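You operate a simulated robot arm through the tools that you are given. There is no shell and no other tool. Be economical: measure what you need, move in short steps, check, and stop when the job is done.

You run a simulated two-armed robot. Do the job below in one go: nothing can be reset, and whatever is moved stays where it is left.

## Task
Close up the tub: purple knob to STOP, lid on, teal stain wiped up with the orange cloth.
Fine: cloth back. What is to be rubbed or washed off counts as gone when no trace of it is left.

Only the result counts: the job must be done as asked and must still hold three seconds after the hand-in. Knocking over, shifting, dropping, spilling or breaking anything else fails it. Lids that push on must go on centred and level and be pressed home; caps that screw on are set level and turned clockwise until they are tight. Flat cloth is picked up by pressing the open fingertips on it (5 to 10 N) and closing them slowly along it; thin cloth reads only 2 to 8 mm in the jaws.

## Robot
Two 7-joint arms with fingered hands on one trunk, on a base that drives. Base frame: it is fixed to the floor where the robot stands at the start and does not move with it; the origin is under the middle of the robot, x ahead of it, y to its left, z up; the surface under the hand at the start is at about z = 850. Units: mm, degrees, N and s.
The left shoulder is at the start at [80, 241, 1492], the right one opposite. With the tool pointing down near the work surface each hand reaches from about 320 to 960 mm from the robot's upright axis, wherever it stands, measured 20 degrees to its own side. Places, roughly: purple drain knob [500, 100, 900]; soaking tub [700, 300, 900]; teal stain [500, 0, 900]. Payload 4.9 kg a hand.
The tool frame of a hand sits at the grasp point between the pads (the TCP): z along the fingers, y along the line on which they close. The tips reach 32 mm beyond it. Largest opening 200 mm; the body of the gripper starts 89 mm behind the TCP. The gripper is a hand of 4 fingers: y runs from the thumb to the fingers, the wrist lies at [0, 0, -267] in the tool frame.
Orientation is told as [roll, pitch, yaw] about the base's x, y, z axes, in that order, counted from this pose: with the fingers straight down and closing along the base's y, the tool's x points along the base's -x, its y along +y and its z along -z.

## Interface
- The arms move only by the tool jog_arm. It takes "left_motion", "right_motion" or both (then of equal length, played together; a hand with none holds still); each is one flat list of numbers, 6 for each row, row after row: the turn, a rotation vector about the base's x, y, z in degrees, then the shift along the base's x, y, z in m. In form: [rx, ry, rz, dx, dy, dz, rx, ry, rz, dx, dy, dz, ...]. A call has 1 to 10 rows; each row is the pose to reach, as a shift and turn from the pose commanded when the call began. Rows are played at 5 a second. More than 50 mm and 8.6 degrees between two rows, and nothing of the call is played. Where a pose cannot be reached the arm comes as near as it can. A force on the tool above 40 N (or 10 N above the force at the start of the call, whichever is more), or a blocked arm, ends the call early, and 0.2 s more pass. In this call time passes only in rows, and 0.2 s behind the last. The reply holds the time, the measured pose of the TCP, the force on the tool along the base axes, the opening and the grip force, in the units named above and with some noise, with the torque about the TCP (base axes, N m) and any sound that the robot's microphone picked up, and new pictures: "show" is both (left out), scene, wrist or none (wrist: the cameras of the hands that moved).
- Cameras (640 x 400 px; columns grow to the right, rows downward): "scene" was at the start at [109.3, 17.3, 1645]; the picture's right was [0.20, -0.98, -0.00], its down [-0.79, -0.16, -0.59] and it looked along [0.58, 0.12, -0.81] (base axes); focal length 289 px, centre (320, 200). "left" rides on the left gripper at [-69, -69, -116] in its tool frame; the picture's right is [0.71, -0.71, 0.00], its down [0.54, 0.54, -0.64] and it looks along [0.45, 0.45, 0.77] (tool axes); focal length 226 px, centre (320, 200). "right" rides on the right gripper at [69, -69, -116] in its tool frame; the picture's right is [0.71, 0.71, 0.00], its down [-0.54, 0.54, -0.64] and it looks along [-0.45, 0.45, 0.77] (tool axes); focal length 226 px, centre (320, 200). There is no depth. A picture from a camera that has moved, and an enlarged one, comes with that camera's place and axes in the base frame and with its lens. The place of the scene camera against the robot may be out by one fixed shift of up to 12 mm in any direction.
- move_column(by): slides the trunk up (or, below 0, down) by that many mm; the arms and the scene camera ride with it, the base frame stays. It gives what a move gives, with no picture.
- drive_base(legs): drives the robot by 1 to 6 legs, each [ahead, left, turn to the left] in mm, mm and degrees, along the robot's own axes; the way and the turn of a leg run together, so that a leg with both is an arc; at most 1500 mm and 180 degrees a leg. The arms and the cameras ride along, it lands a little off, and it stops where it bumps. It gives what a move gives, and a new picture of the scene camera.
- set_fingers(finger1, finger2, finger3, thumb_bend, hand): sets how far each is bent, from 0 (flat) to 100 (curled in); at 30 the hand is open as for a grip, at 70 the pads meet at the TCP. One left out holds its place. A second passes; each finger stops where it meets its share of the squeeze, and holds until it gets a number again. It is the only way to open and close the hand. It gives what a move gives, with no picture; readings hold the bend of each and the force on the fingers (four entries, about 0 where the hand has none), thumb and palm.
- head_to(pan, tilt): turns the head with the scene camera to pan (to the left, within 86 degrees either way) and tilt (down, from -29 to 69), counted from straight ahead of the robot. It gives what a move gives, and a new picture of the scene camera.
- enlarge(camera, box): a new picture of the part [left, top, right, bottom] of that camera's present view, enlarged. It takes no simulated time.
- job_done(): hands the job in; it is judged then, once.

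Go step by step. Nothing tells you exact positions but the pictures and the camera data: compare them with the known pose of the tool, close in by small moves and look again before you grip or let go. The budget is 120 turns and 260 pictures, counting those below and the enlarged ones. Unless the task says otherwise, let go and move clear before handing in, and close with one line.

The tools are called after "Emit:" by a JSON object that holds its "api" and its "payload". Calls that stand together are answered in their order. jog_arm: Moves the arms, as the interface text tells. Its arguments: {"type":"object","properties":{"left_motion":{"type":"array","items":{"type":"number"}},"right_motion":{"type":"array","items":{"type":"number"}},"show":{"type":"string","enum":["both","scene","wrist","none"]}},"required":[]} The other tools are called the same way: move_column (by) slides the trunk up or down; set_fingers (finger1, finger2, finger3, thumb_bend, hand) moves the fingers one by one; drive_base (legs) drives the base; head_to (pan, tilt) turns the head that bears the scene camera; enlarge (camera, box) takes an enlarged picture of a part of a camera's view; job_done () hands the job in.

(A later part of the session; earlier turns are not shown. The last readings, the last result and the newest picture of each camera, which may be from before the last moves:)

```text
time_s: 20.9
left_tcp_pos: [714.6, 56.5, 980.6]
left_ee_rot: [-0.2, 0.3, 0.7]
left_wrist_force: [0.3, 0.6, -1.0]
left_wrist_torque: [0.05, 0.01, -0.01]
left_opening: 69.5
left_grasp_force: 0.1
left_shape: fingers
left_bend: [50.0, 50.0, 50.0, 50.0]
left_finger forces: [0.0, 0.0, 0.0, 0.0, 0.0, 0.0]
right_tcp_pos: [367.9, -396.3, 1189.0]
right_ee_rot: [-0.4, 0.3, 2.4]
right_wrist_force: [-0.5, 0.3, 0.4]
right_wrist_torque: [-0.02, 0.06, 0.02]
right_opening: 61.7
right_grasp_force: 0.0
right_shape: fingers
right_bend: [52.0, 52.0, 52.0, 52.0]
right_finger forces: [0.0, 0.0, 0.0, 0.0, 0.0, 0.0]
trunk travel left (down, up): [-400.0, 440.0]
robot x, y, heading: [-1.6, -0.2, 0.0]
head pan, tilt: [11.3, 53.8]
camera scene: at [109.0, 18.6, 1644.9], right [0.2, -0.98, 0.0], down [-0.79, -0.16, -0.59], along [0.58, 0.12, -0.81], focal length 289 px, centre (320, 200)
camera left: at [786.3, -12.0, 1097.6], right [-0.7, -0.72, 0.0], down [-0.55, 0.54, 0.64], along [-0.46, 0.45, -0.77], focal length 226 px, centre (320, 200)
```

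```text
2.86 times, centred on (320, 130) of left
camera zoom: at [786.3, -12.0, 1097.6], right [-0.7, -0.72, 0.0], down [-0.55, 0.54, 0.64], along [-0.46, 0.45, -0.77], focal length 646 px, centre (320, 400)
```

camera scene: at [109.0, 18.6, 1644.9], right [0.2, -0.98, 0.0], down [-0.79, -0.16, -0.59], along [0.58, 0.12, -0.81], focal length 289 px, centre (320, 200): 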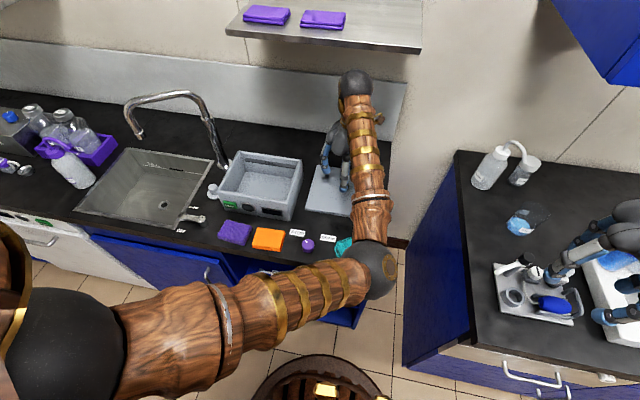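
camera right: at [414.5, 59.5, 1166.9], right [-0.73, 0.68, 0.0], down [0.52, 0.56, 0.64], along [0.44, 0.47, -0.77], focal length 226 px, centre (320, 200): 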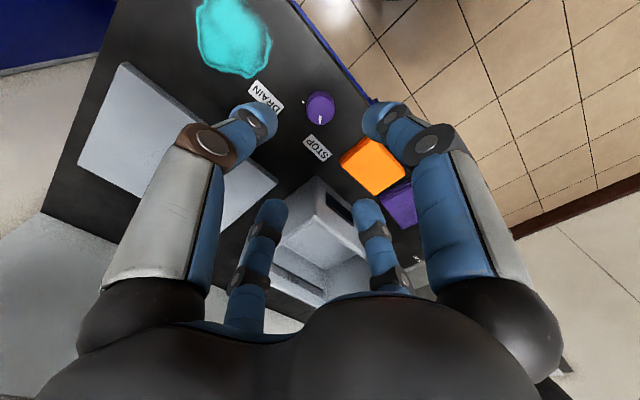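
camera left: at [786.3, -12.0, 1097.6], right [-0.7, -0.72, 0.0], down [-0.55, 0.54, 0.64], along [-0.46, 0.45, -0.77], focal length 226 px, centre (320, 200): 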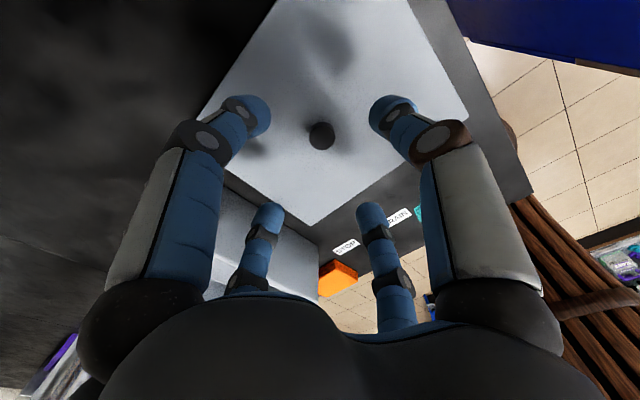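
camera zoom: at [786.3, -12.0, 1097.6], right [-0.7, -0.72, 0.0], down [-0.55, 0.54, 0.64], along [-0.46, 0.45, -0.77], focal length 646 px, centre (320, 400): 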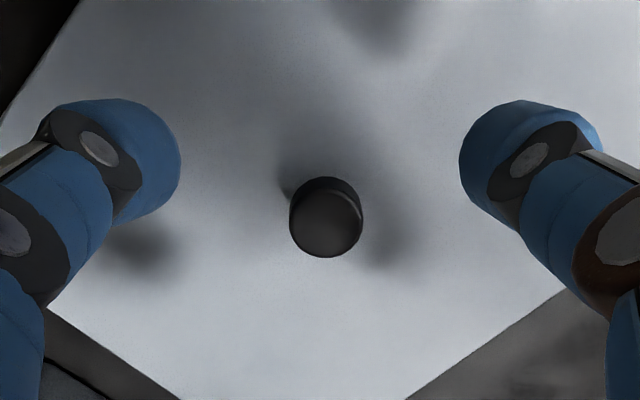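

Handle top is centred near (716,54,885). I'll lower around it.

Emit:
{"api": "jog_arm", "payload": {"left_motion": [0, 0, -0.7, 0.001, -0.002, -0.03, 0, 0, -0.7, 0.001, -0.002, -0.055, 0, 0, -0.7, 0.001, -0.002, -0.064, 0, 0, -0.7, 0.001, -0.002, -0.07], "show": "wrist"}}

Emit:
{"api": "set_fingers", "payload": {"hand": "left", "finger1": 60, "finger2": 60, "finger3": 60, "thumb_bend": 60}}

Emit:
{"api": "enlarge", "payload": {"camera": "left", "box": [220, 60, 420, 220]}}

```text
time_s: 21.9
left_tcp_pos: [717.4, 53.4, 910.8]
left_ee_rot: [-0.1, 0.1, -0.1]
left_wrist_force: [0.2, 0.7, 0.1]
left_wrist_torque: [-0.01, 0.0, 0.01]
left_opening: 69.6
left_grasp_force: 0.1
left_shape: fingers
left_bend: [50.0, 50.0, 50.0, 50.0]
left_finger forces: [0.1, 0.0, 0.0, 0.1, 0.0, 0.1]
right_tcp_pos: [367.4, -398.0, 1189.7]
right_ee_rot: [-0.5, 0.1, 2.4]
right_wrist_force: [-0.4, 0.6, 0.8]
right_wrist_torque: [0.01, 0.0, 0.02]
right_opening: 61.7
right_grasp_force: 0.0
right_shape: fingers
right_bend: [52.0, 52.0, 52.0, 52.0]
right_finger forces: [0.1, 0.1, 0.1, 0.0, 0.1, 0.1]
trunk travel left (down, up): [-400.0, 440.0]
robot x, y, heading: [-3.2, 4.0, 0.2]
head pan, tilt: [11.3, 53.8]
camera left: at [786.8, -15.5, 1027.9], right [-0.71, -0.71, 0.0], down [-0.54, 0.54, 0.64], along [-0.46, 0.45, -0.77], focal length 226 px, centre (320, 200)
```

left: 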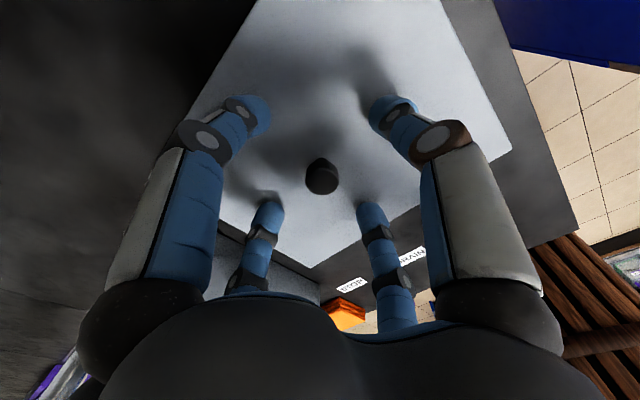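

```text
time_s: 22.9
left_tcp_pos: [716.4, 54.0, 910.8]
left_ee_rot: [-0.2, 0.1, 0.0]
left_wrist_force: [0.6, 0.8, 0.2]
left_wrist_torque: [-0.02, 0.02, -0.04]
left_opening: 33.4
left_grasp_force: 0.0
left_shape: fingers
left_bend: [60.0, 60.0, 60.0, 60.0]
left_finger forces: [0.0, 0.0, 0.0, 0.0, 0.1, 0.1]
right_tcp_pos: [367.3, -397.5, 1189.5]
right_ee_rot: [-0.5, 0.2, 2.4]
right_wrist_force: [-0.6, -0.3, 0.1]
right_wrist_torque: [0.01, 0.0, 0.01]
right_opening: 61.9
right_grasp_force: 0.1
right_shape: fingers
right_bend: [52.0, 52.0, 52.0, 52.0]
right_finger forces: [0.0, 0.1, 0.0, 0.0, 0.0, 0.1]
trunk travel left (down, up): [-400.0, 440.0]
robot x, y, heading: [-1.4, -0.4, 0.3]
head pan, tilt: [11.3, 53.8]
```

```text
2.50 times, centred on (320, 140) of left
camera zoom: at [786.5, -15.6, 1028.3], right [-0.71, -0.71, 0.0], down [-0.54, 0.54, 0.64], along [-0.46, 0.45, -0.77], focal length 565 px, centre (320, 350)
```

zoom: 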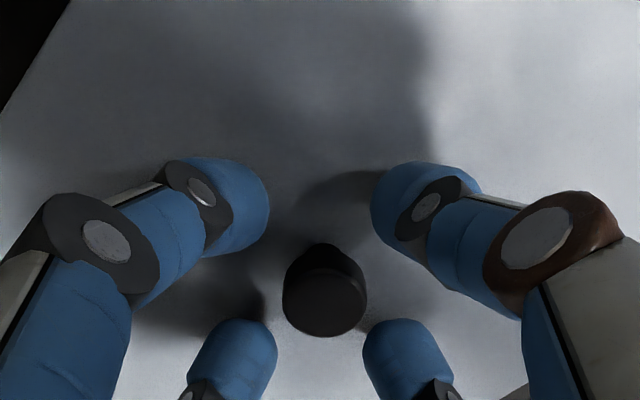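

Emit:
{"api": "jog_arm", "payload": {"left_motion": [0, 0, 0, 0, 0, -0.003], "show": "none"}}

Emit:
{"api": "set_fingers", "payload": {"hand": "left", "finger1": 76, "finger2": 76, "finger3": 76, "thumb_bend": 76}}

Emit:
{"api": "enlarge", "payload": {"camera": "left", "box": [220, 60, 420, 220]}}

```text
time_s: 23.3
left_tcp_pos: [717.4, 52.2, 911.0]
left_ee_rot: [-0.2, 0.1, 0.0]
left_wrist_force: [0.2, -0.1, -0.3]
left_wrist_torque: [0.03, 0.0, -0.01]
left_opening: 33.7
left_grasp_force: 0.1
left_shape: fingers
left_bend: [60.0, 60.0, 60.0, 60.0]
left_finger forces: [0.1, 0.0, 0.0, 0.0, 0.1, 0.0]
right_tcp_pos: [368.4, -396.7, 1190.2]
right_ee_rot: [-0.6, 0.2, 2.4]
right_wrist_force: [0.7, -0.2, 0.0]
right_wrist_torque: [0.02, -0.05, -0.02]
right_opening: 61.4
right_grasp_force: 0.0
right_shape: fingers
right_bend: [52.0, 52.0, 52.0, 52.0]
right_finger forces: [0.1, 0.0, 0.0, 0.1, 0.0, 0.0]
trunk travel left (down, up): [-400.0, 440.0]
robot x, y, heading: [-0.1, 0.1, -0.0]
head pan, tilt: [11.3, 53.8]
```

```text
time_s: 24.3
left_tcp_pos: [717.9, 54.1, 909.9]
left_ee_rot: [-0.1, 0.1, 0.0]
left_wrist_force: [0.5, 0.2, -0.3]
left_wrist_torque: [0.14, 0.03, 0.0]
left_opening: 10.3
left_grasp_force: 21.8
left_shape: fingers
left_bend: [67.0, 65.0, 66.0, 67.0]
left_finger forces: [8.2, 11.1, 10.2, 0.0, 14.1, 0.1]
right_tcp_pos: [368.4, -398.3, 1189.7]
right_ee_rot: [-0.5, 0.1, 2.3]
right_wrist_force: [0.2, 0.0, 0.5]
right_wrist_torque: [0.01, 0.0, 0.01]
right_opening: 61.7
right_grasp_force: 0.1
right_shape: fingers
right_bend: [52.0, 52.0, 52.0, 52.0]
right_finger forces: [0.0, 0.1, 0.1, 0.1, 0.0, 0.0]
trunk travel left (down, up): [-400.0, 440.0]
robot x, y, heading: [4.3, -1.6, 0.3]
head pan, tilt: [11.3, 53.8]
```

```text
2.50 times, centred on (320, 140) of left
camera zoom: at [787.0, -15.3, 1025.7], right [-0.71, -0.71, 0.0], down [-0.54, 0.54, 0.64], along [-0.46, 0.45, -0.77], focal length 565 px, centre (320, 350)
```

zoom: 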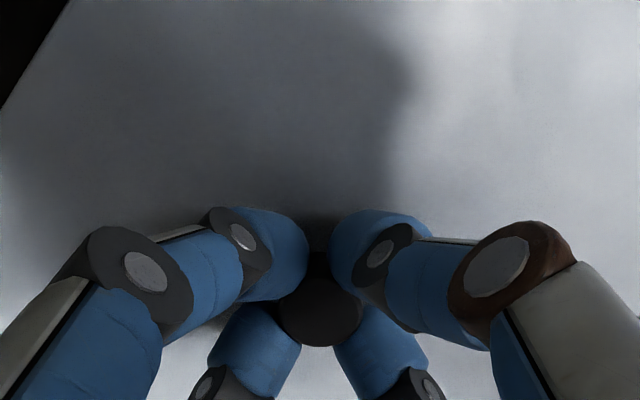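

Gripped; I'll lift 30 mm as a test.

Emit:
{"api": "jog_arm", "payload": {"left_motion": [0, 0, 0, 0, 0, 0.01, 0, 0, 0, 0, 0, 0.02, 0, 0, 0, 0, 0, 0.03], "show": "both"}}

```text
time_s: 25.1
left_tcp_pos: [718.4, 52.5, 938.7]
left_ee_rot: [-0.1, 0.2, 0.1]
left_wrist_force: [0.1, 0.0, -1.5]
left_wrist_torque: [-0.03, 0.01, 0.0]
left_opening: 9.9
left_grasp_force: 22.0
left_shape: fingers
left_bend: [67.0, 65.0, 66.0, 67.0]
left_finger forces: [9.0, 10.6, 10.3, 0.1, 14.4, 0.0]
right_tcp_pos: [367.5, -398.0, 1189.8]
right_ee_rot: [-0.4, 0.1, 2.5]
right_wrist_force: [1.8, 0.1, 0.2]
right_wrist_torque: [-0.01, 0.01, 0.0]
right_opening: 61.8
right_grasp_force: 0.1
right_shape: fingers
right_bend: [52.0, 52.0, 52.0, 52.0]
right_finger forces: [0.0, 0.0, 0.0, 0.1, 0.0, 0.0]
trunk travel left (down, up): [-400.0, 440.0]
robot x, y, heading: [0.2, 2.7, 0.3]
head pan, tilt: [11.3, 53.8]
camera scene: at [108.4, 18.1, 1644.9], right [0.2, -0.98, 0.0], down [-0.79, -0.16, -0.59], along [0.58, 0.12, -0.81], focal length 289 px, centre (320, 200)
camera left: at [787.3, -16.2, 1054.8], right [-0.71, -0.71, 0.0], down [-0.54, 0.54, 0.64], along [-0.46, 0.45, -0.77], focal length 226 px, centre (320, 200)
```

scene: 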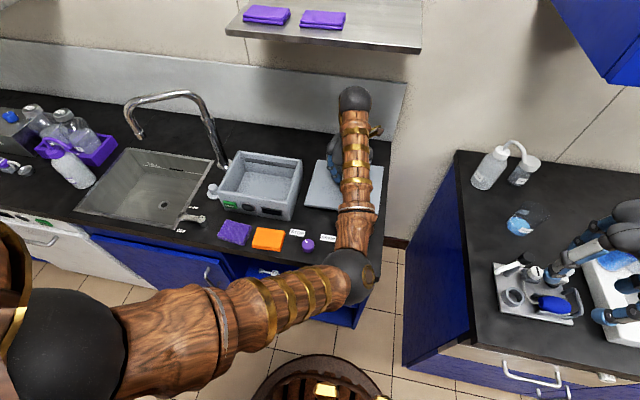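
left: 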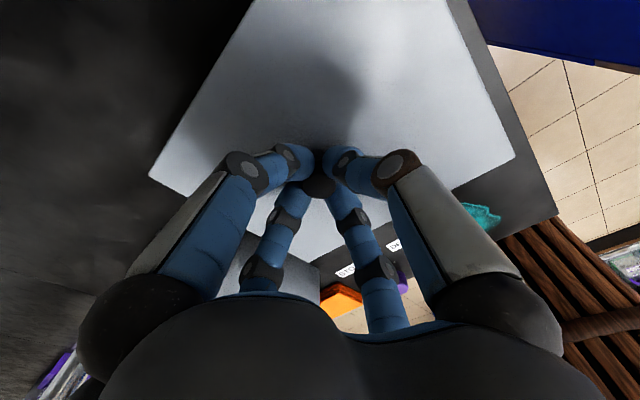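

Emit:
{"api": "enlarge", "payload": {"camera": "scene", "box": [200, 140, 328, 220]}}

Emit:
{"api": "enlarge", "payload": {"camera": "scene", "box": [290, 140, 418, 220]}}

```text
5.00 times, centred on (264, 180) of scene
camera zoom: at [108.4, 18.1, 1644.9], right [0.2, -0.98, 0.0], down [-0.79, -0.16, -0.59], along [0.58, 0.12, -0.81], focal length 1445 px, centre (600, 300)
```

zoom: 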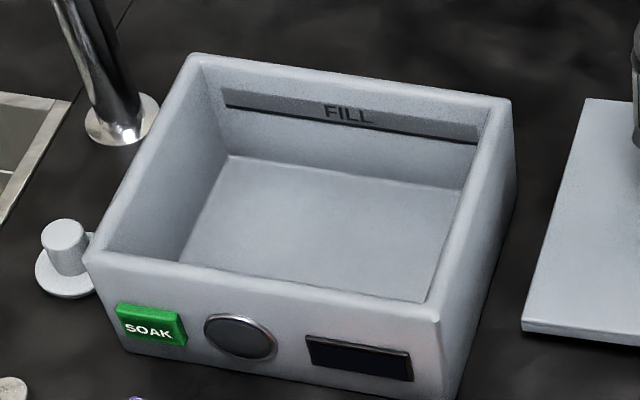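

```text
5.00 times, centred on (354, 180) of scene
camera zoom: at [108.4, 18.1, 1644.9], right [0.2, -0.98, 0.0], down [-0.79, -0.16, -0.59], along [0.58, 0.12, -0.81], focal length 1445 px, centre (150, 300)
```

zoom: 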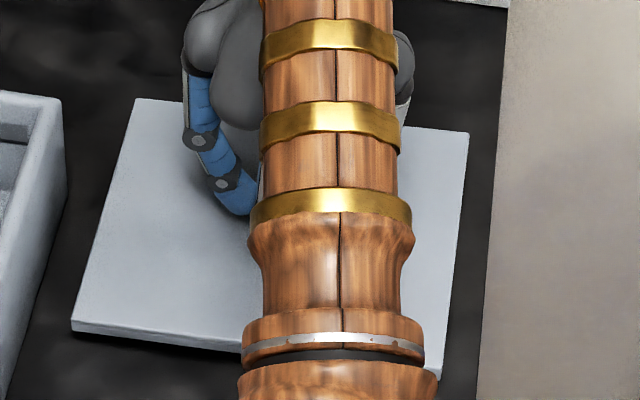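

Lid is held level. Tub rim is at about z 940 with centre near (657,322) in hand coordinates. I'll carry the lid forward of the shelf, raise it and bring it above the tub.

Emit:
{"api": "jog_arm", "payload": {"left_motion": [0, 0, 0, -0.035, 0, 0.01, 0, 0, 0, -0.062, 0, 0.04, 0, 0, 0, -0.062, 0.015, 0.08, 0, 0, 0, -0.062, 0.05, 0.111, 0, 0, 0, -0.062, 0.095, 0.111, 0, 0, 0, -0.062, 0.14, 0.111, 0, 0, 0, -0.062, 0.185, 0.111, 0, 0, 0, -0.062, 0.23, 0.111, 0, 0, 0, -0.062, 0.269, 0.111], "show": "both"}}

Emit:
{"api": "enlarge", "payload": {"camera": "scene", "box": [200, 120, 360, 220]}}

```text
time_s: 27.1
left_tcp_pos: [655.0, 324.1, 1048.9]
left_ee_rot: [-0.3, 0.2, -0.1]
left_wrist_force: [0.2, 0.2, -3.0]
left_wrist_torque: [0.0, -0.02, 0.01]
left_opening: 9.8
left_grasp_force: 21.1
left_shape: fingers
left_bend: [67.0, 65.0, 66.0, 67.0]
left_finger forces: [8.5, 10.6, 9.6, 0.0, 14.5, 0.0]
right_tcp_pos: [368.4, -396.9, 1189.7]
right_ee_rot: [-0.6, 0.3, 2.3]
right_wrist_force: [0.0, -1.0, -0.2]
right_wrist_torque: [0.03, -0.03, 0.0]
right_opening: 61.8
right_grasp_force: 0.1
right_shape: fingers
right_bend: [52.0, 52.0, 52.0, 52.0]
right_finger forces: [0.0, 0.0, 0.0, 0.1, 0.0, 0.0]
trunk travel left (down, up): [-400.0, 440.0]
robot x, y, heading: [0.7, -0.5, 0.5]
head pan, tilt: [11.3, 53.8]
camera scene: at [109.0, 20.1, 1644.9], right [0.2, -0.98, 0.0], down [-0.79, -0.16, -0.59], along [0.58, 0.12, -0.81], focal length 289 px, centre (320, 200)
camera left: at [724.8, 255.9, 1165.5], right [-0.71, -0.71, 0.0], down [-0.54, 0.54, 0.64], along [-0.46, 0.45, -0.77], focal length 226 px, centre (320, 200)
```

scene: 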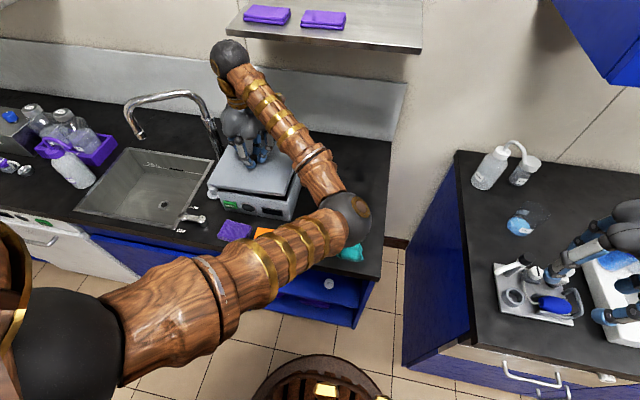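
left: 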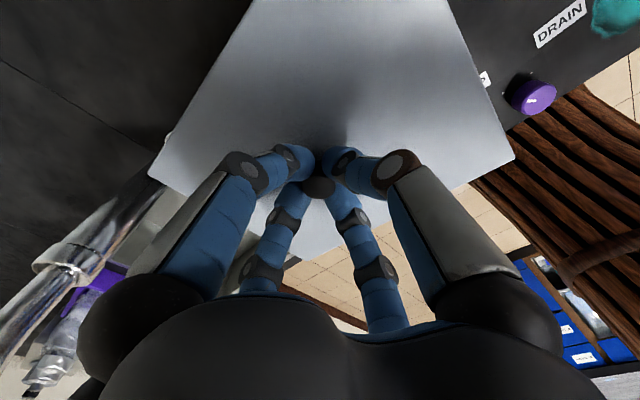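

```text
4.00 times, centred on (280, 170) of scene
camera zoom: at [109.0, 20.1, 1644.9], right [0.2, -0.98, 0.0], down [-0.79, -0.16, -0.59], along [0.58, 0.12, -0.81], focal length 1156 px, centre (480, 320)
```

zoom: 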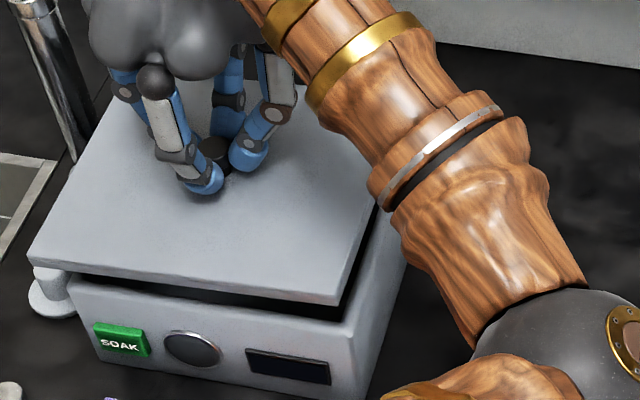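

Emit:
{"api": "enlarge", "payload": {"camera": "scene", "box": [203, 160, 299, 220]}}

```text
6.67 times, centred on (251, 190) of scene
camera zoom: at [109.0, 20.1, 1644.9], right [0.2, -0.98, 0.0], down [-0.79, -0.16, -0.59], along [0.58, 0.12, -0.81], focal length 1926 px, centre (780, 267)
```

zoom: 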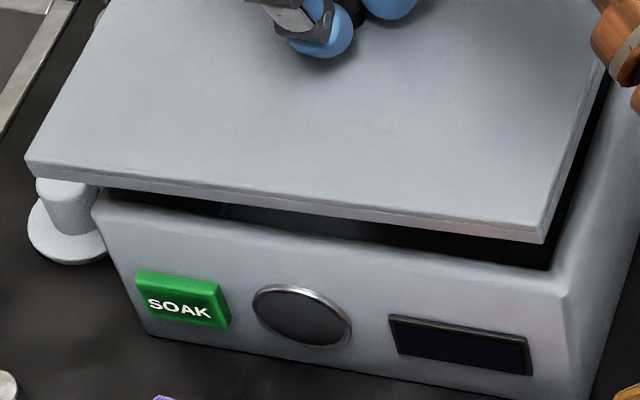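

The lid is turned about 1.8° and sits slightly left/front of the tub. I'll correct and go down to just above the rim for a direct comparison.

Emit:
{"api": "jog_arm", "payload": {"left_motion": [0, 0, -1.8, 0.003, -0.005, -0.015, 0, 0, -1.8, 0.003, -0.005, -0.033], "show": "wrist"}}

Emit:
{"api": "enlarge", "payload": {"camera": "scene", "box": [203, 160, 307, 225]}}

Emit:
{"api": "enlarge", "payload": {"camera": "scene", "box": [210, 120, 330, 195]}}

```text
time_s: 27.7
left_tcp_pos: [658.9, 317.8, 1016.5]
left_ee_rot: [-0.1, 0.1, -1.8]
left_wrist_force: [-0.2, -0.3, -1.9]
left_wrist_torque: [0.03, 0.09, -0.02]
left_opening: 9.8
left_grasp_force: 22.1
left_shape: fingers
left_bend: [67.0, 65.0, 66.0, 67.0]
left_finger forces: [8.3, 10.7, 10.3, 0.0, 14.6, 0.0]
right_tcp_pos: [369.4, -397.3, 1190.3]
right_ee_rot: [-0.6, 0.1, 2.4]
right_wrist_force: [-0.8, 0.0, 0.9]
right_wrist_torque: [0.01, 0.04, -0.04]
right_opening: 61.7
right_grasp_force: 0.1
right_shape: fingers
right_bend: [52.0, 52.0, 52.0, 52.0]
right_finger forces: [0.0, 0.1, 0.0, 0.0, 0.1, 0.0]
trunk travel left (down, up): [-400.0, 440.0]
robot x, y, heading: [-1.8, 2.3, 0.2]
head pan, tilt: [11.3, 53.8]
camera left: at [726.4, 248.0, 1132.6], right [-0.73, -0.68, 0.0], down [-0.52, 0.56, 0.64], along [-0.44, 0.47, -0.77], focal length 226 px, centre (320, 200)
```

left: 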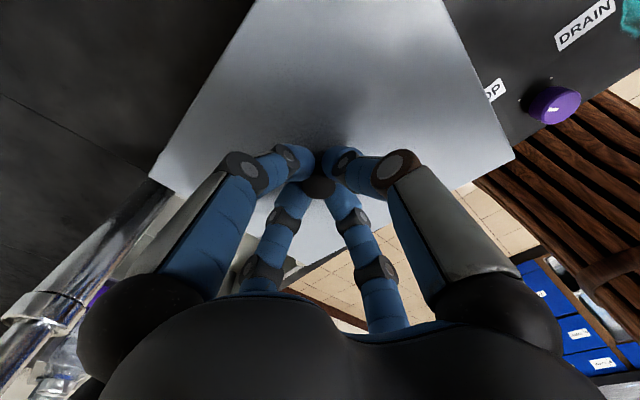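

```text
6.15 times, centred on (255, 192) of scene
camera zoom: at [108.8, 19.5, 1645.0], right [0.2, -0.98, 0.0], down [-0.79, -0.16, -0.59], along [0.58, 0.12, -0.81], focal length 1778 px, centre (720, 246)
```

zoom: 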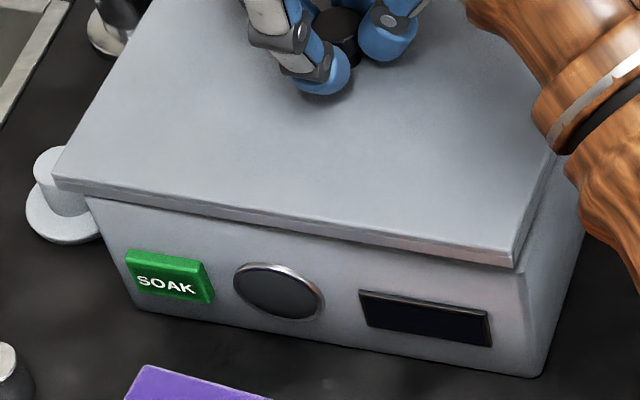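

```text
5.33 times, centred on (270, 158) of scene
camera zoom: at [108.8, 19.5, 1645.0], right [0.2, -0.98, 0.0], down [-0.79, -0.16, -0.59], along [0.58, 0.12, -0.81], focal length 1541 px, centre (587, 427)
```

zoom: 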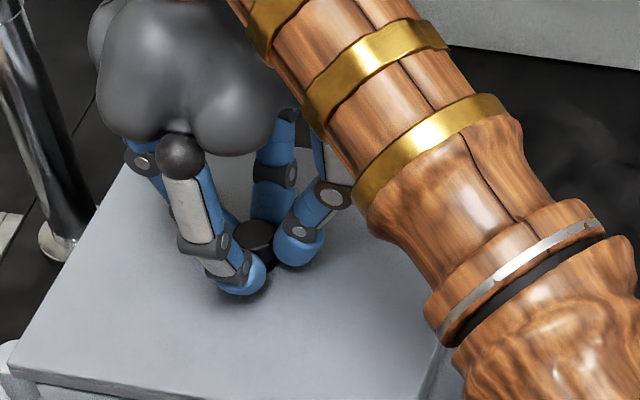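

Yaw now matches; I'll shift ~5 mm right, 1.5 mm back toward me, and lower to near contact.

Emit:
{"api": "jog_arm", "payload": {"left_motion": [0, 0, 0, -0.0015, -0.005, -0.004, 0, 0, 0, -0.0015, -0.005, -0.009], "show": "none"}}

Emit:
{"api": "enlarge", "payload": {"camera": "scene", "box": [203, 160, 307, 225]}}

```text
time_s: 28.3
left_tcp_pos: [656.8, 311.5, 1009.6]
left_ee_rot: [-0.1, 0.0, -1.8]
left_wrist_force: [1.3, 0.4, 3.6]
left_wrist_torque: [0.2, 0.01, 0.01]
left_opening: 9.6
left_grasp_force: 24.5
left_shape: fingers
left_bend: [67.0, 65.0, 66.0, 67.0]
left_finger forces: [9.7, 12.6, 10.6, 0.0, 16.1, 0.0]
right_tcp_pos: [366.2, -398.8, 1190.3]
right_ee_rot: [-0.5, 0.1, 2.2]
right_wrist_force: [-0.8, 0.6, 0.1]
right_wrist_torque: [0.0, -0.03, 0.0]
right_opening: 61.8
right_grasp_force: 0.0
right_shape: fingers
right_bend: [52.0, 52.0, 52.0, 52.0]
right_finger forces: [0.1, 0.1, 0.1, 0.0, 0.1, 0.0]
trunk travel left (down, up): [-400.0, 440.0]
robot x, y, heading: [-0.8, 1.6, 0.5]
head pan, tilt: [11.3, 53.8]
```

```text
6.15 times, centred on (255, 192) of scene
camera zoom: at [107.2, 18.0, 1645.2], right [0.2, -0.98, 0.0], down [-0.79, -0.16, -0.59], along [0.58, 0.12, -0.81], focal length 1778 px, centre (720, 246)
```

zoom: 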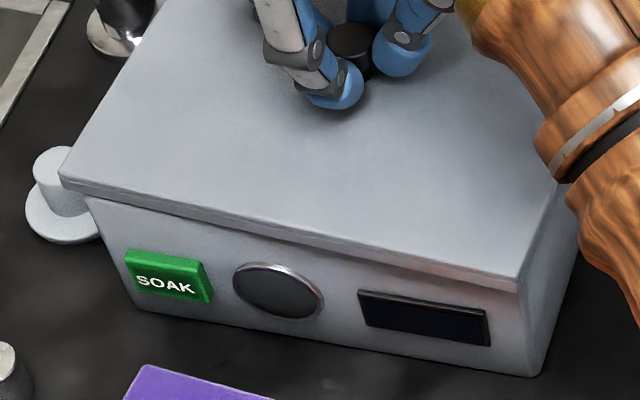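

Emit:
{"api": "jog_arm", "payload": {"left_motion": [0, 0, 0, 0, 0, 0.008], "show": "wrist"}}

Emit:
{"api": "enlarge", "payload": {"camera": "scene", "box": [203, 160, 307, 225]}}

```text
time_s: 28.7
left_tcp_pos: [656.4, 311.9, 1015.4]
left_ee_rot: [-0.2, 0.3, -1.9]
left_wrist_force: [0.2, 0.1, -1.8]
left_wrist_torque: [0.04, 0.01, 0.01]
left_opening: 9.5
left_grasp_force: 22.5
left_shape: fingers
left_bend: [67.0, 65.0, 66.0, 67.0]
left_finger forces: [9.0, 11.1, 10.5, 0.1, 14.8, 0.1]
right_tcp_pos: [368.3, -398.2, 1190.0]
right_ee_rot: [-0.6, 0.1, 2.5]
right_wrist_force: [0.3, 0.2, 0.1]
right_wrist_torque: [-0.01, 0.0, -0.01]
right_opening: 61.7
right_grasp_force: 0.0
right_shape: fingers
right_bend: [52.0, 52.0, 52.0, 52.0]
right_finger forces: [0.0, 0.1, 0.0, 0.1, 0.1, 0.0]
trunk travel left (down, up): [-400.0, 440.0]
robot x, y, heading: [-1.9, 1.5, 0.1]
head pan, tilt: [11.3, 53.8]
camera left: at [724.3, 240.8, 1131.9], right [-0.73, -0.68, 0.0], down [-0.52, 0.56, 0.64], along [-0.44, 0.47, -0.77], focal length 226 px, centre (320, 200)
```

left: 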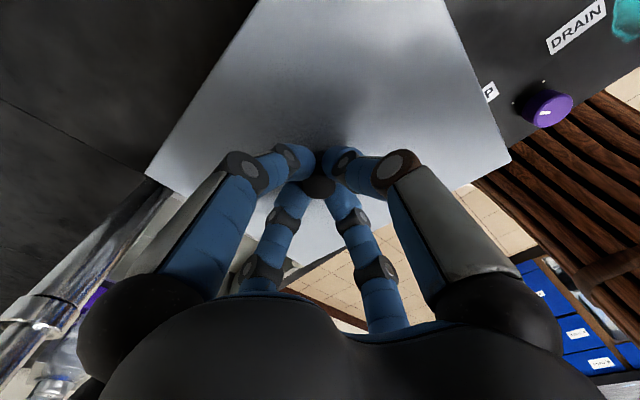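

```text
6.15 times, centred on (255, 192) of scene
camera zoom: at [108.7, 18.3, 1644.8], right [0.2, -0.98, 0.0], down [-0.79, -0.16, -0.59], along [0.58, 0.12, -0.81], focal length 1778 px, centre (720, 246)
```

zoom: 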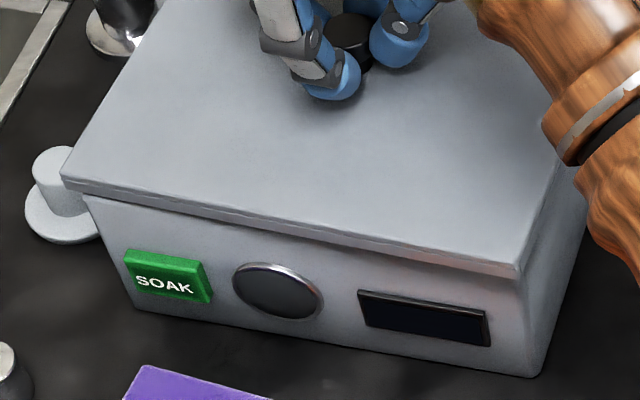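

Emit:
{"api": "enlarge", "payload": {"camera": "scene", "box": [270, 175, 310, 225]}}

Emit:
{"api": "enlarge", "payload": {"camera": "scene", "box": [200, 170, 248, 215]}}

```text
8.00 times, centred on (290, 200) of scene
camera zoom: at [108.7, 18.3, 1644.8], right [0.2, -0.98, 0.0], down [-0.79, -0.16, -0.59], along [0.58, 0.12, -0.81], focal length 2311 px, centre (560, 200)
```

zoom: 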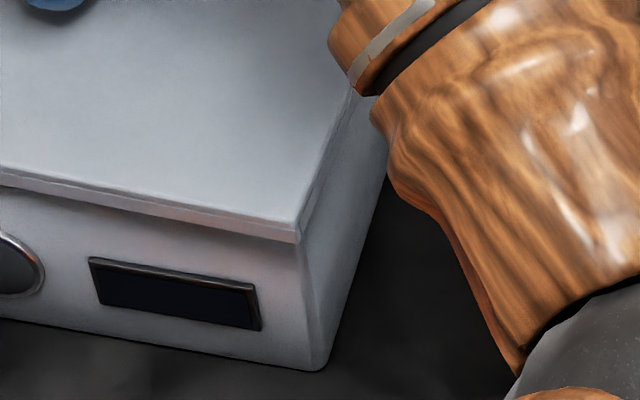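

```text
8.89 times, centred on (224, 192) of scene
camera zoom: at [108.7, 18.3, 1644.8], right [0.2, -0.98, 0.0], down [-0.79, -0.16, -0.59], along [0.58, 0.12, -0.81], focal length 2568 px, centre (1173, 267)
```

zoom: 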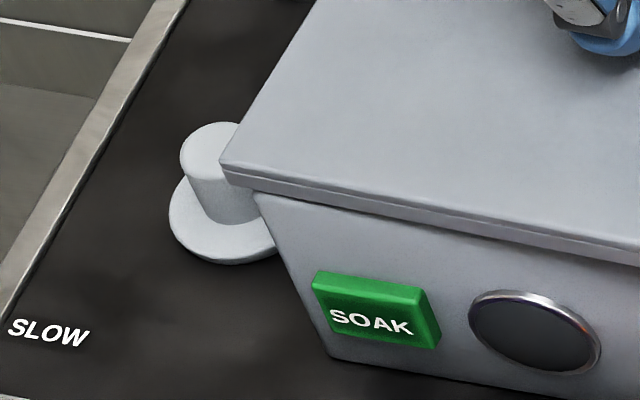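

Left overhang is ~8.6 mm and right ~0.7 at the front, with the lid yawed ~-1.4° relative to the tub. I'll correct while still hovering.

Emit:
{"api": "jog_arm", "payload": {"left_motion": [0, 0, 1.4, -0.001, -0.002, 0.0], "show": "none"}}

Emit:
{"api": "enlarge", "payload": {"camera": "scene", "box": [270, 175, 310, 225]}}

Emit:
{"api": "enlarge", "payload": {"camera": "scene", "box": [200, 170, 248, 215]}}

Emit:
{"api": "enlarge", "payload": {"camera": "scene", "box": [210, 120, 330, 195]}}

```text
time_s: 29.1
left_tcp_pos: [656.3, 309.9, 1014.6]
left_ee_rot: [-0.2, 0.2, -0.3]
left_wrist_force: [0.6, 0.1, -2.1]
left_wrist_torque: [0.06, 0.04, -0.05]
left_opening: 9.3
left_grasp_force: 22.6
left_shape: fingers
left_bend: [67.0, 65.0, 66.0, 67.0]
left_finger forces: [8.9, 11.1, 10.5, 0.1, 14.7, 0.1]
right_tcp_pos: [367.6, -398.4, 1190.3]
right_ee_rot: [-0.5, 0.2, 2.4]
right_wrist_force: [0.5, -0.7, 0.4]
right_wrist_torque: [-0.01, 0.01, -0.01]
right_opening: 61.5
right_grasp_force: 0.1
right_shape: fingers
right_bend: [52.0, 52.0, 52.0, 52.0]
right_finger forces: [0.1, 0.1, 0.1, 0.0, 0.1, 0.0]
trunk travel left (down, up): [-400.0, 440.0]
robot x, y, heading: [-0.1, -0.6, -0.0]
head pan, tilt: [11.3, 53.8]
```

```text
8.00 times, centred on (290, 200) of scene
camera zoom: at [108.6, 18.3, 1644.9], right [0.2, -0.98, 0.0], down [-0.79, -0.16, -0.59], along [0.58, 0.12, -0.81], focal length 2311 px, centre (560, 200)
```

zoom: 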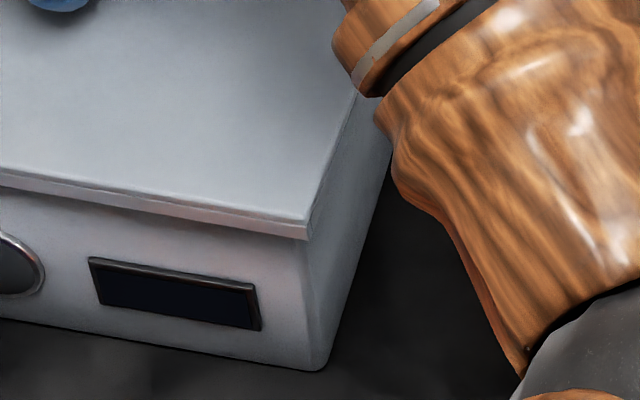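

```text
8.89 times, centred on (224, 192) of scene
camera zoom: at [108.6, 18.3, 1644.9], right [0.2, -0.98, 0.0], down [-0.79, -0.16, -0.59], along [0.58, 0.12, -0.81], focal length 2568 px, centre (1173, 267)
```

zoom: 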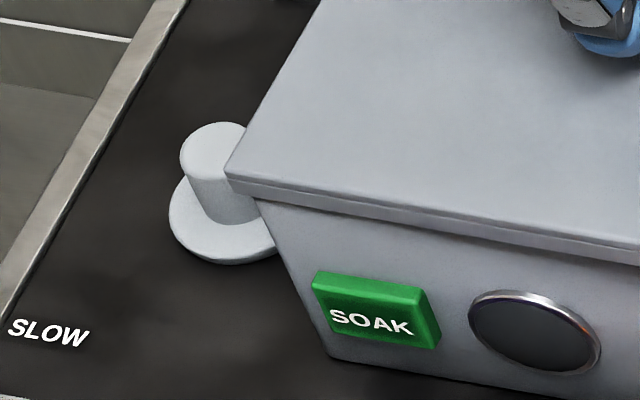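

```text
5.33 times, centred on (270, 158) of scene
camera zoom: at [108.6, 18.3, 1644.9], right [0.2, -0.98, 0.0], down [-0.79, -0.16, -0.59], along [0.58, 0.12, -0.81], focal length 1541 px, centre (587, 427)
```

zoom: 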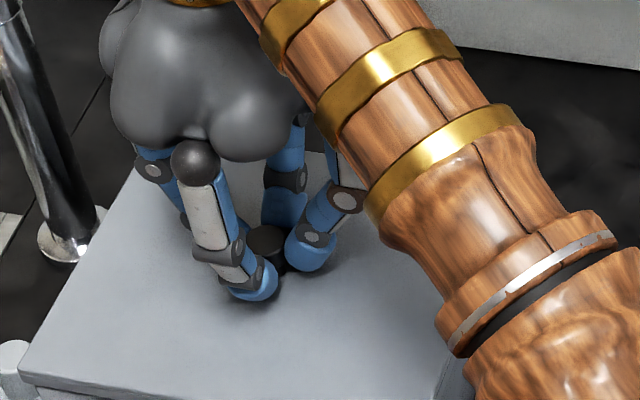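

Emit:
{"api": "jog_arm", "payload": {"left_motion": [0, 0, 0.6, 0.0, -0.002, 0.0, 0, 0, 0.6, 0.0, -0.002, -0.003, 0, 0, 0.6, 0.0, -0.002, -0.006, 0, 0, 0.6, 0.0, -0.002, -0.009], "show": "none"}}

Emit:
{"api": "enlarge", "payload": {"camera": "scene", "box": [203, 160, 307, 225]}}

```text
time_s: 30.1
left_tcp_pos: [655.1, 307.8, 1007.7]
left_ee_rot: [0.0, 0.0, 0.2]
left_wrist_force: [1.3, 1.8, 8.9]
left_wrist_torque: [0.23, 0.06, 0.0]
left_opening: 9.4
left_grasp_force: 25.1
left_shape: fingers
left_bend: [67.0, 65.0, 66.0, 67.0]
left_finger forces: [9.7, 13.0, 11.2, 0.1, 15.7, 0.0]
right_tcp_pos: [367.5, -399.1, 1190.4]
right_ee_rot: [-0.4, 0.1, 2.5]
right_wrist_force: [0.3, 0.0, 0.3]
right_wrist_torque: [-0.02, -0.02, -0.01]
right_opening: 61.7
right_grasp_force: 0.1
right_shape: fingers
right_bend: [52.0, 52.0, 52.0, 52.0]
right_finger forces: [0.1, 0.0, 0.0, 0.1, 0.0, 0.0]
trunk travel left (down, up): [-400.0, 440.0]
robot x, y, heading: [-2.3, 1.2, 0.2]
head pan, tilt: [11.3, 53.8]
```

```text
6.15 times, centred on (255, 192) of scene
camera zoom: at [107.0, 17.7, 1645.3], right [0.2, -0.98, 0.0], down [-0.79, -0.16, -0.59], along [0.58, 0.12, -0.81], focal length 1778 px, centre (720, 246)
```

zoom: 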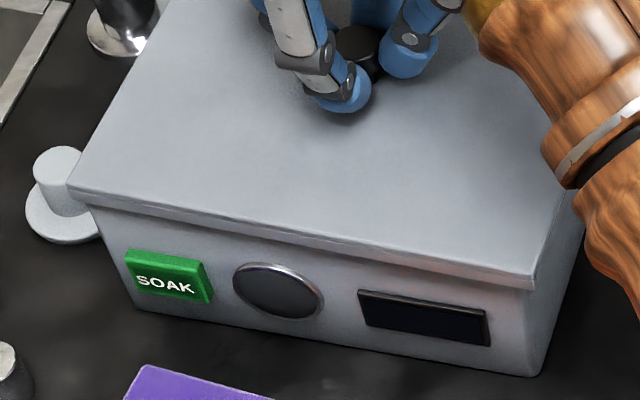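

Emit:
{"api": "enlarge", "payload": {"camera": "left", "box": [100, 0, 580, 300]}}

Emit:
{"api": "enlarge", "payload": {"camera": "scene", "box": [262, 155, 312, 225]}}

```text
1.33 times, centred on (340, 150) of left
camera zoom: at [724.9, 239.4, 1125.1], right [-0.71, -0.71, 0.0], down [-0.54, 0.54, 0.64], along [-0.46, 0.45, -0.77], focal length 301 px, centre (293, 267)
```

zoom: 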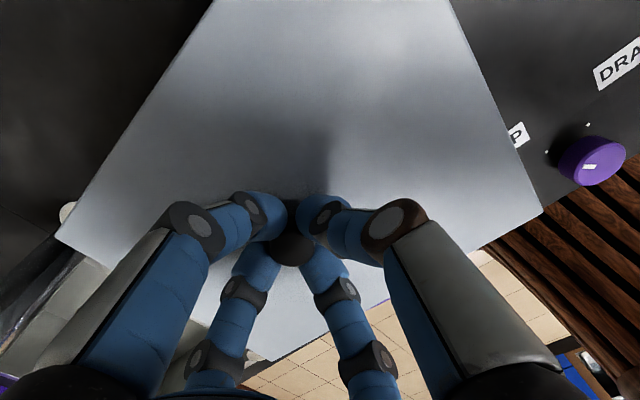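

```text
5.71 times, centred on (287, 190) of scene
camera zoom: at [107.0, 17.7, 1645.3], right [0.2, -0.98, 0.0], down [-0.79, -0.16, -0.59], along [0.58, 0.12, -0.81], focal length 1651 px, centre (509, 257)
```

zoom: 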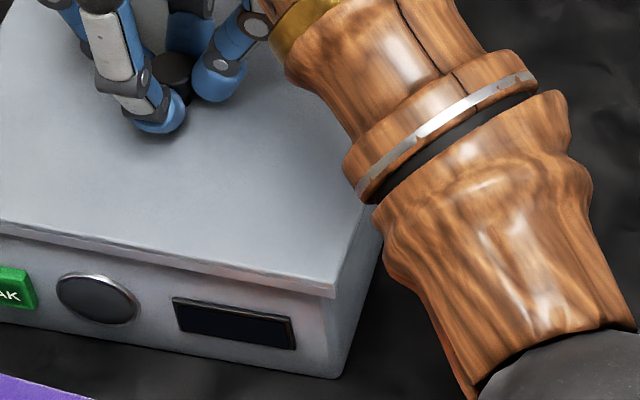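

The wrist view shows the lid has tipped ~3° in the grip (back-left up), so the back-left is riding on the rim: the lid must go right and toward me. I'll lift slightly, shift, and level it.

Emit:
{"api": "jog_arm", "payload": {"left_motion": [0, 0, 0, 0, 0, 0.008, -1.2, 1, 0, -0.003, -0.004, 0.008, -2.4, 2, 0, -0.003, -0.004, 0.008], "show": "wrist"}}

Emit:
{"api": "enlarge", "payload": {"camera": "scene", "box": [203, 160, 307, 225]}}

```text
time_s: 30.9
left_tcp_pos: [651.8, 303.7, 1013.8]
left_ee_rot: [-2.6, 2.2, 0.1]
left_wrist_force: [0.1, -0.1, -2.2]
left_wrist_torque: [0.11, -0.02, 0.0]
left_opening: 9.4
left_grasp_force: 22.8
left_shape: fingers
left_bend: [67.0, 65.0, 65.0, 67.0]
left_finger forces: [9.0, 11.6, 10.3, 0.0, 14.9, 0.0]
right_tcp_pos: [368.5, -397.1, 1189.7]
right_ee_rot: [-0.4, 0.2, 2.4]
right_wrist_force: [0.1, 0.1, 1.0]
right_wrist_torque: [-0.01, 0.01, 0.0]
right_opening: 61.5
right_grasp_force: 0.0
right_shape: fingers
right_bend: [52.0, 52.0, 52.0, 52.0]
right_finger forces: [0.0, 0.0, 0.0, 0.0, 0.0, 0.0]
trunk travel left (down, up): [-400.0, 440.0]
robot x, y, heading: [-0.1, -0.2, 0.3]
head pan, tilt: [11.3, 53.8]
camera left: at [727.2, 240.9, 1131.1], right [-0.7, -0.71, 0.06], down [-0.52, 0.57, 0.64], along [-0.48, 0.42, -0.77], focal length 226 px, centre (320, 200)
```

left: 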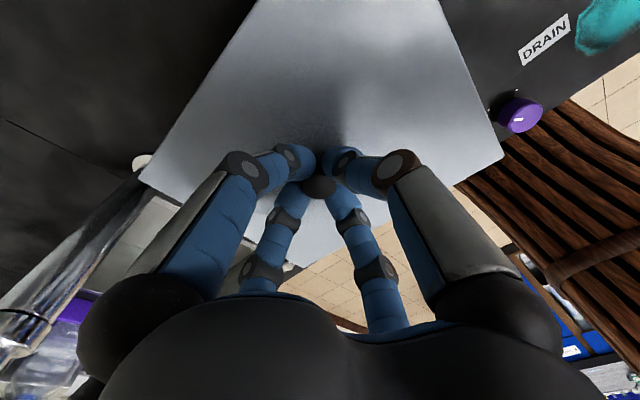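

```text
6.15 times, centred on (255, 192) of scene
camera zoom: at [108.8, 18.3, 1644.9], right [0.2, -0.98, 0.0], down [-0.79, -0.16, -0.59], along [0.58, 0.12, -0.81], focal length 1778 px, centre (720, 246)
```

zoom: 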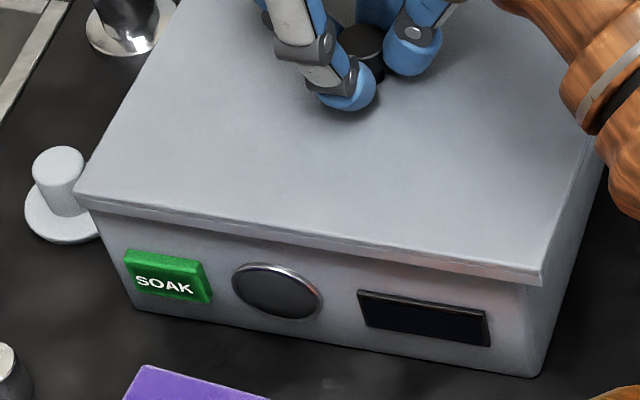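

Re-reading the evidence, the lid hung slightly back-left-down after lifting and contact was levelling it; the remaining error is mostly yaw (~-2°). I'll level the hand again, yaw +1.9°, and recentre to about (655,311).

Emit:
{"api": "jog_arm", "payload": {"left_motion": [1.2, -1, 1, 0.0015, 0.004, 0.002, 2.4, -2, 1.9, 0.003, 0.0075, 0.002], "show": "none"}}

Emit:
{"api": "enlarge", "payload": {"camera": "scene", "box": [203, 160, 307, 225]}}

```text
time_s: 31.5
left_tcp_pos: [655.7, 311.6, 1016.2]
left_ee_rot: [-0.2, 0.1, 2.1]
left_wrist_force: [0.4, -0.1, -2.7]
left_wrist_torque: [0.0, 0.04, 0.03]
left_opening: 9.3
left_grasp_force: 22.3
left_shape: fingers
left_bend: [67.0, 65.0, 65.0, 67.0]
left_finger forces: [8.5, 10.7, 10.5, 0.0, 14.6, 0.0]
right_tcp_pos: [368.1, -398.6, 1190.5]
right_ee_rot: [-0.5, 0.1, 2.4]
right_wrist_force: [0.3, 0.5, -0.9]
right_wrist_torque: [0.01, -0.02, -0.02]
right_opening: 61.6
right_grasp_force: 0.0
right_shape: fingers
right_bend: [52.0, 52.0, 52.0, 52.0]
right_finger forces: [0.0, 0.0, 0.0, 0.0, 0.1, 0.0]
trunk travel left (down, up): [-400.0, 440.0]
robot x, y, heading: [-1.5, 1.5, -0.0]
head pan, tilt: [11.3, 53.8]
```

```text
6.15 times, centred on (255, 192) of scene
camera zoom: at [108.6, 18.5, 1645.0], right [0.2, -0.98, 0.0], down [-0.79, -0.16, -0.59], along [0.58, 0.12, -0.81], focal length 1778 px, centre (720, 246)
```

zoom: 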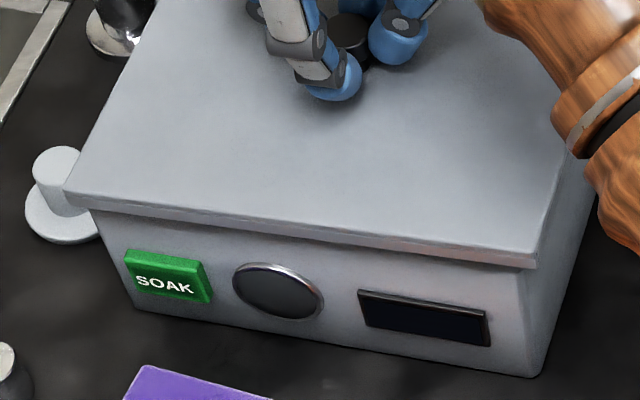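

Emit:
{"api": "jog_arm", "payload": {"left_motion": [0, 0, 0, 0, 0, -0.004, 0, 0, 0, 0, 0, -0.008, 0, 0, 0, 0, 0, -0.01, 0, 0, 0, 0, 0, -0.012], "show": "wrist"}}

Emit:
{"api": "enlarge", "payload": {"camera": "scene", "box": [203, 160, 307, 225]}}

```text
time_s: 32.5
left_tcp_pos: [656.4, 311.3, 1005.1]
left_ee_rot: [-0.2, 0.2, 2.1]
left_wrist_force: [-0.3, -0.3, -1.8]
left_wrist_torque: [0.19, 0.08, 0.03]
left_opening: 9.5
left_grasp_force: 23.4
left_shape: fingers
left_bend: [67.0, 65.0, 65.0, 67.0]
left_finger forces: [8.5, 12.1, 11.0, 0.1, 15.6, 0.0]
right_tcp_pos: [368.0, -397.4, 1188.9]
right_ee_rot: [-0.5, 0.0, 2.4]
right_wrist_force: [0.5, -0.6, 0.9]
right_wrist_torque: [0.01, -0.02, 0.03]
right_opening: 61.5
right_grasp_force: 0.0
right_shape: fingers
right_bend: [52.0, 52.0, 52.0, 52.0]
right_finger forces: [0.0, 0.0, 0.1, 0.0, 0.0, 0.0]
trunk travel left (down, up): [-400.0, 440.0]
robot x, y, heading: [2.7, -1.8, 0.2]
head pan, tilt: [11.3, 53.8]
camera left: at [728.5, 245.6, 1121.9], right [-0.68, -0.73, 0.0], down [-0.56, 0.52, 0.64], along [-0.47, 0.44, -0.77], focal length 226 px, centre (320, 200)
```

left: 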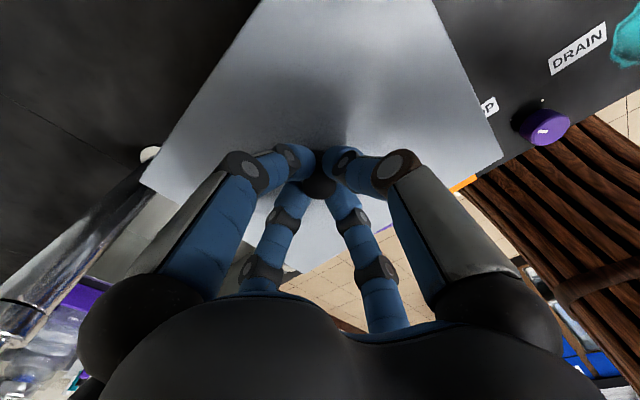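

```text
6.15 times, centred on (255, 192) of scene
camera zoom: at [108.3, 18.0, 1645.0], right [0.2, -0.98, 0.0], down [-0.79, -0.16, -0.59], along [0.58, 0.12, -0.81], focal length 1778 px, centre (720, 246)
```

zoom: 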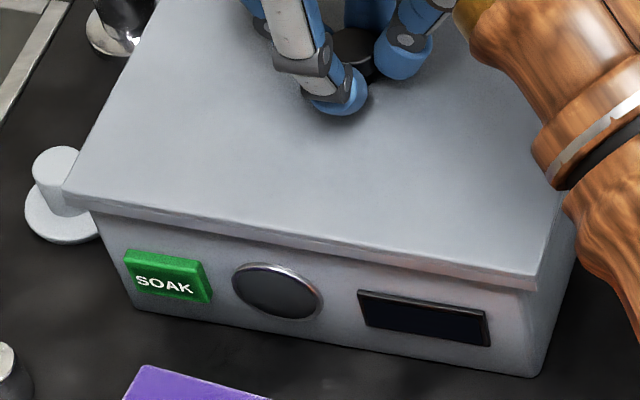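

I'll set the lid down gently on the rim so that it levels itself, then release and measure it unobstructed.

Emit:
{"api": "jog_arm", "payload": {"left_motion": [0, 0, 0, 0, 0, -0.002, 0, 0, 0, 0, 0, -0.004, 0, 0, 0, 0, 0, -0.006], "show": "none"}}

Emit:
{"api": "enlarge", "payload": {"camera": "scene", "box": [203, 160, 307, 225]}}

```text
time_s: 33.3
left_tcp_pos: [654.8, 310.6, 1003.4]
left_ee_rot: [-0.1, -0.2, 2.1]
left_wrist_force: [8.5, 3.1, 31.4]
left_wrist_torque: [0.41, -0.14, 0.05]
left_opening: 9.6
left_grasp_force: 31.3
left_shape: fingers
left_bend: [67.0, 65.0, 65.0, 67.0]
left_finger forces: [13.3, 17.0, 12.9, 0.1, 19.2, 0.0]
right_tcp_pos: [365.5, -398.4, 1191.2]
right_ee_rot: [-0.3, 0.0, 2.3]
right_wrist_force: [-0.5, 0.0, -0.2]
right_wrist_torque: [0.0, 0.01, -0.02]
right_opening: 61.7
right_grasp_force: 0.0
right_shape: fingers
right_bend: [52.0, 52.0, 52.0, 52.0]
right_finger forces: [0.0, 0.0, 0.1, 0.1, 0.0, 0.0]
trunk travel left (down, up): [-400.0, 440.0]
robot x, y, heading: [2.3, -0.3, 0.1]
head pan, tilt: [11.3, 53.8]
```

```text
6.15 times, centred on (255, 192) of scene
camera zoom: at [106.1, 17.0, 1645.6], right [0.2, -0.98, 0.0], down [-0.79, -0.16, -0.59], along [0.58, 0.12, -0.81], focal length 1778 px, centre (720, 246)
```

zoom: 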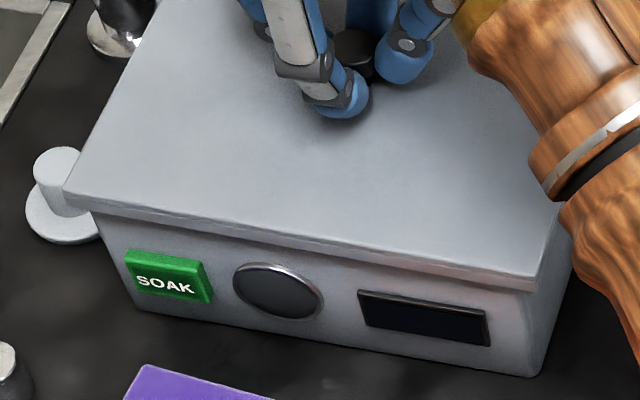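

Emit:
{"api": "enlarge", "payload": {"camera": "scene", "box": [205, 140, 255, 220]}}

Emit:
{"api": "enlarge", "payload": {"camera": "scene", "box": [265, 165, 310, 225]}}

```text
5.00 times, centred on (230, 180) of scene
camera zoom: at [106.1, 17.0, 1645.6], right [0.2, -0.98, 0.0], down [-0.79, -0.16, -0.59], along [0.58, 0.12, -0.81], focal length 1445 px, centre (770, 300)
```

zoom: 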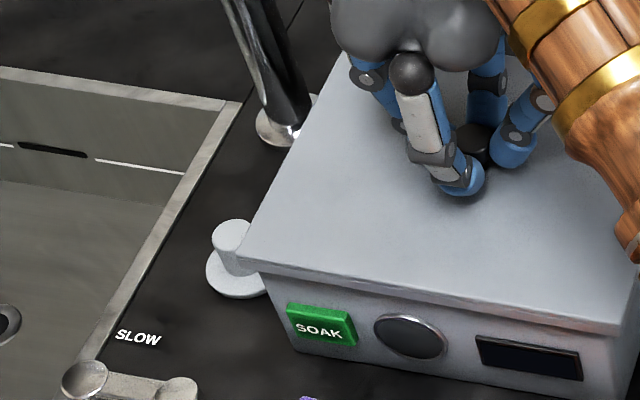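

```text
6.67 times, centred on (288, 195) of scene
camera zoom: at [106.1, 17.0, 1645.6], right [0.2, -0.98, 0.0], down [-0.79, -0.16, -0.59], along [0.58, 0.12, -0.81], focal length 1926 px, centre (537, 233)
```

zoom: 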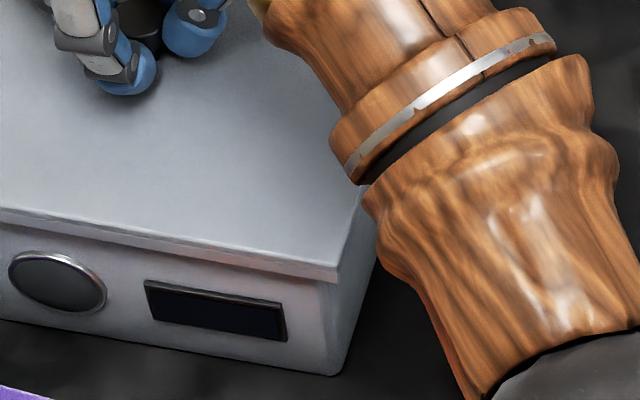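

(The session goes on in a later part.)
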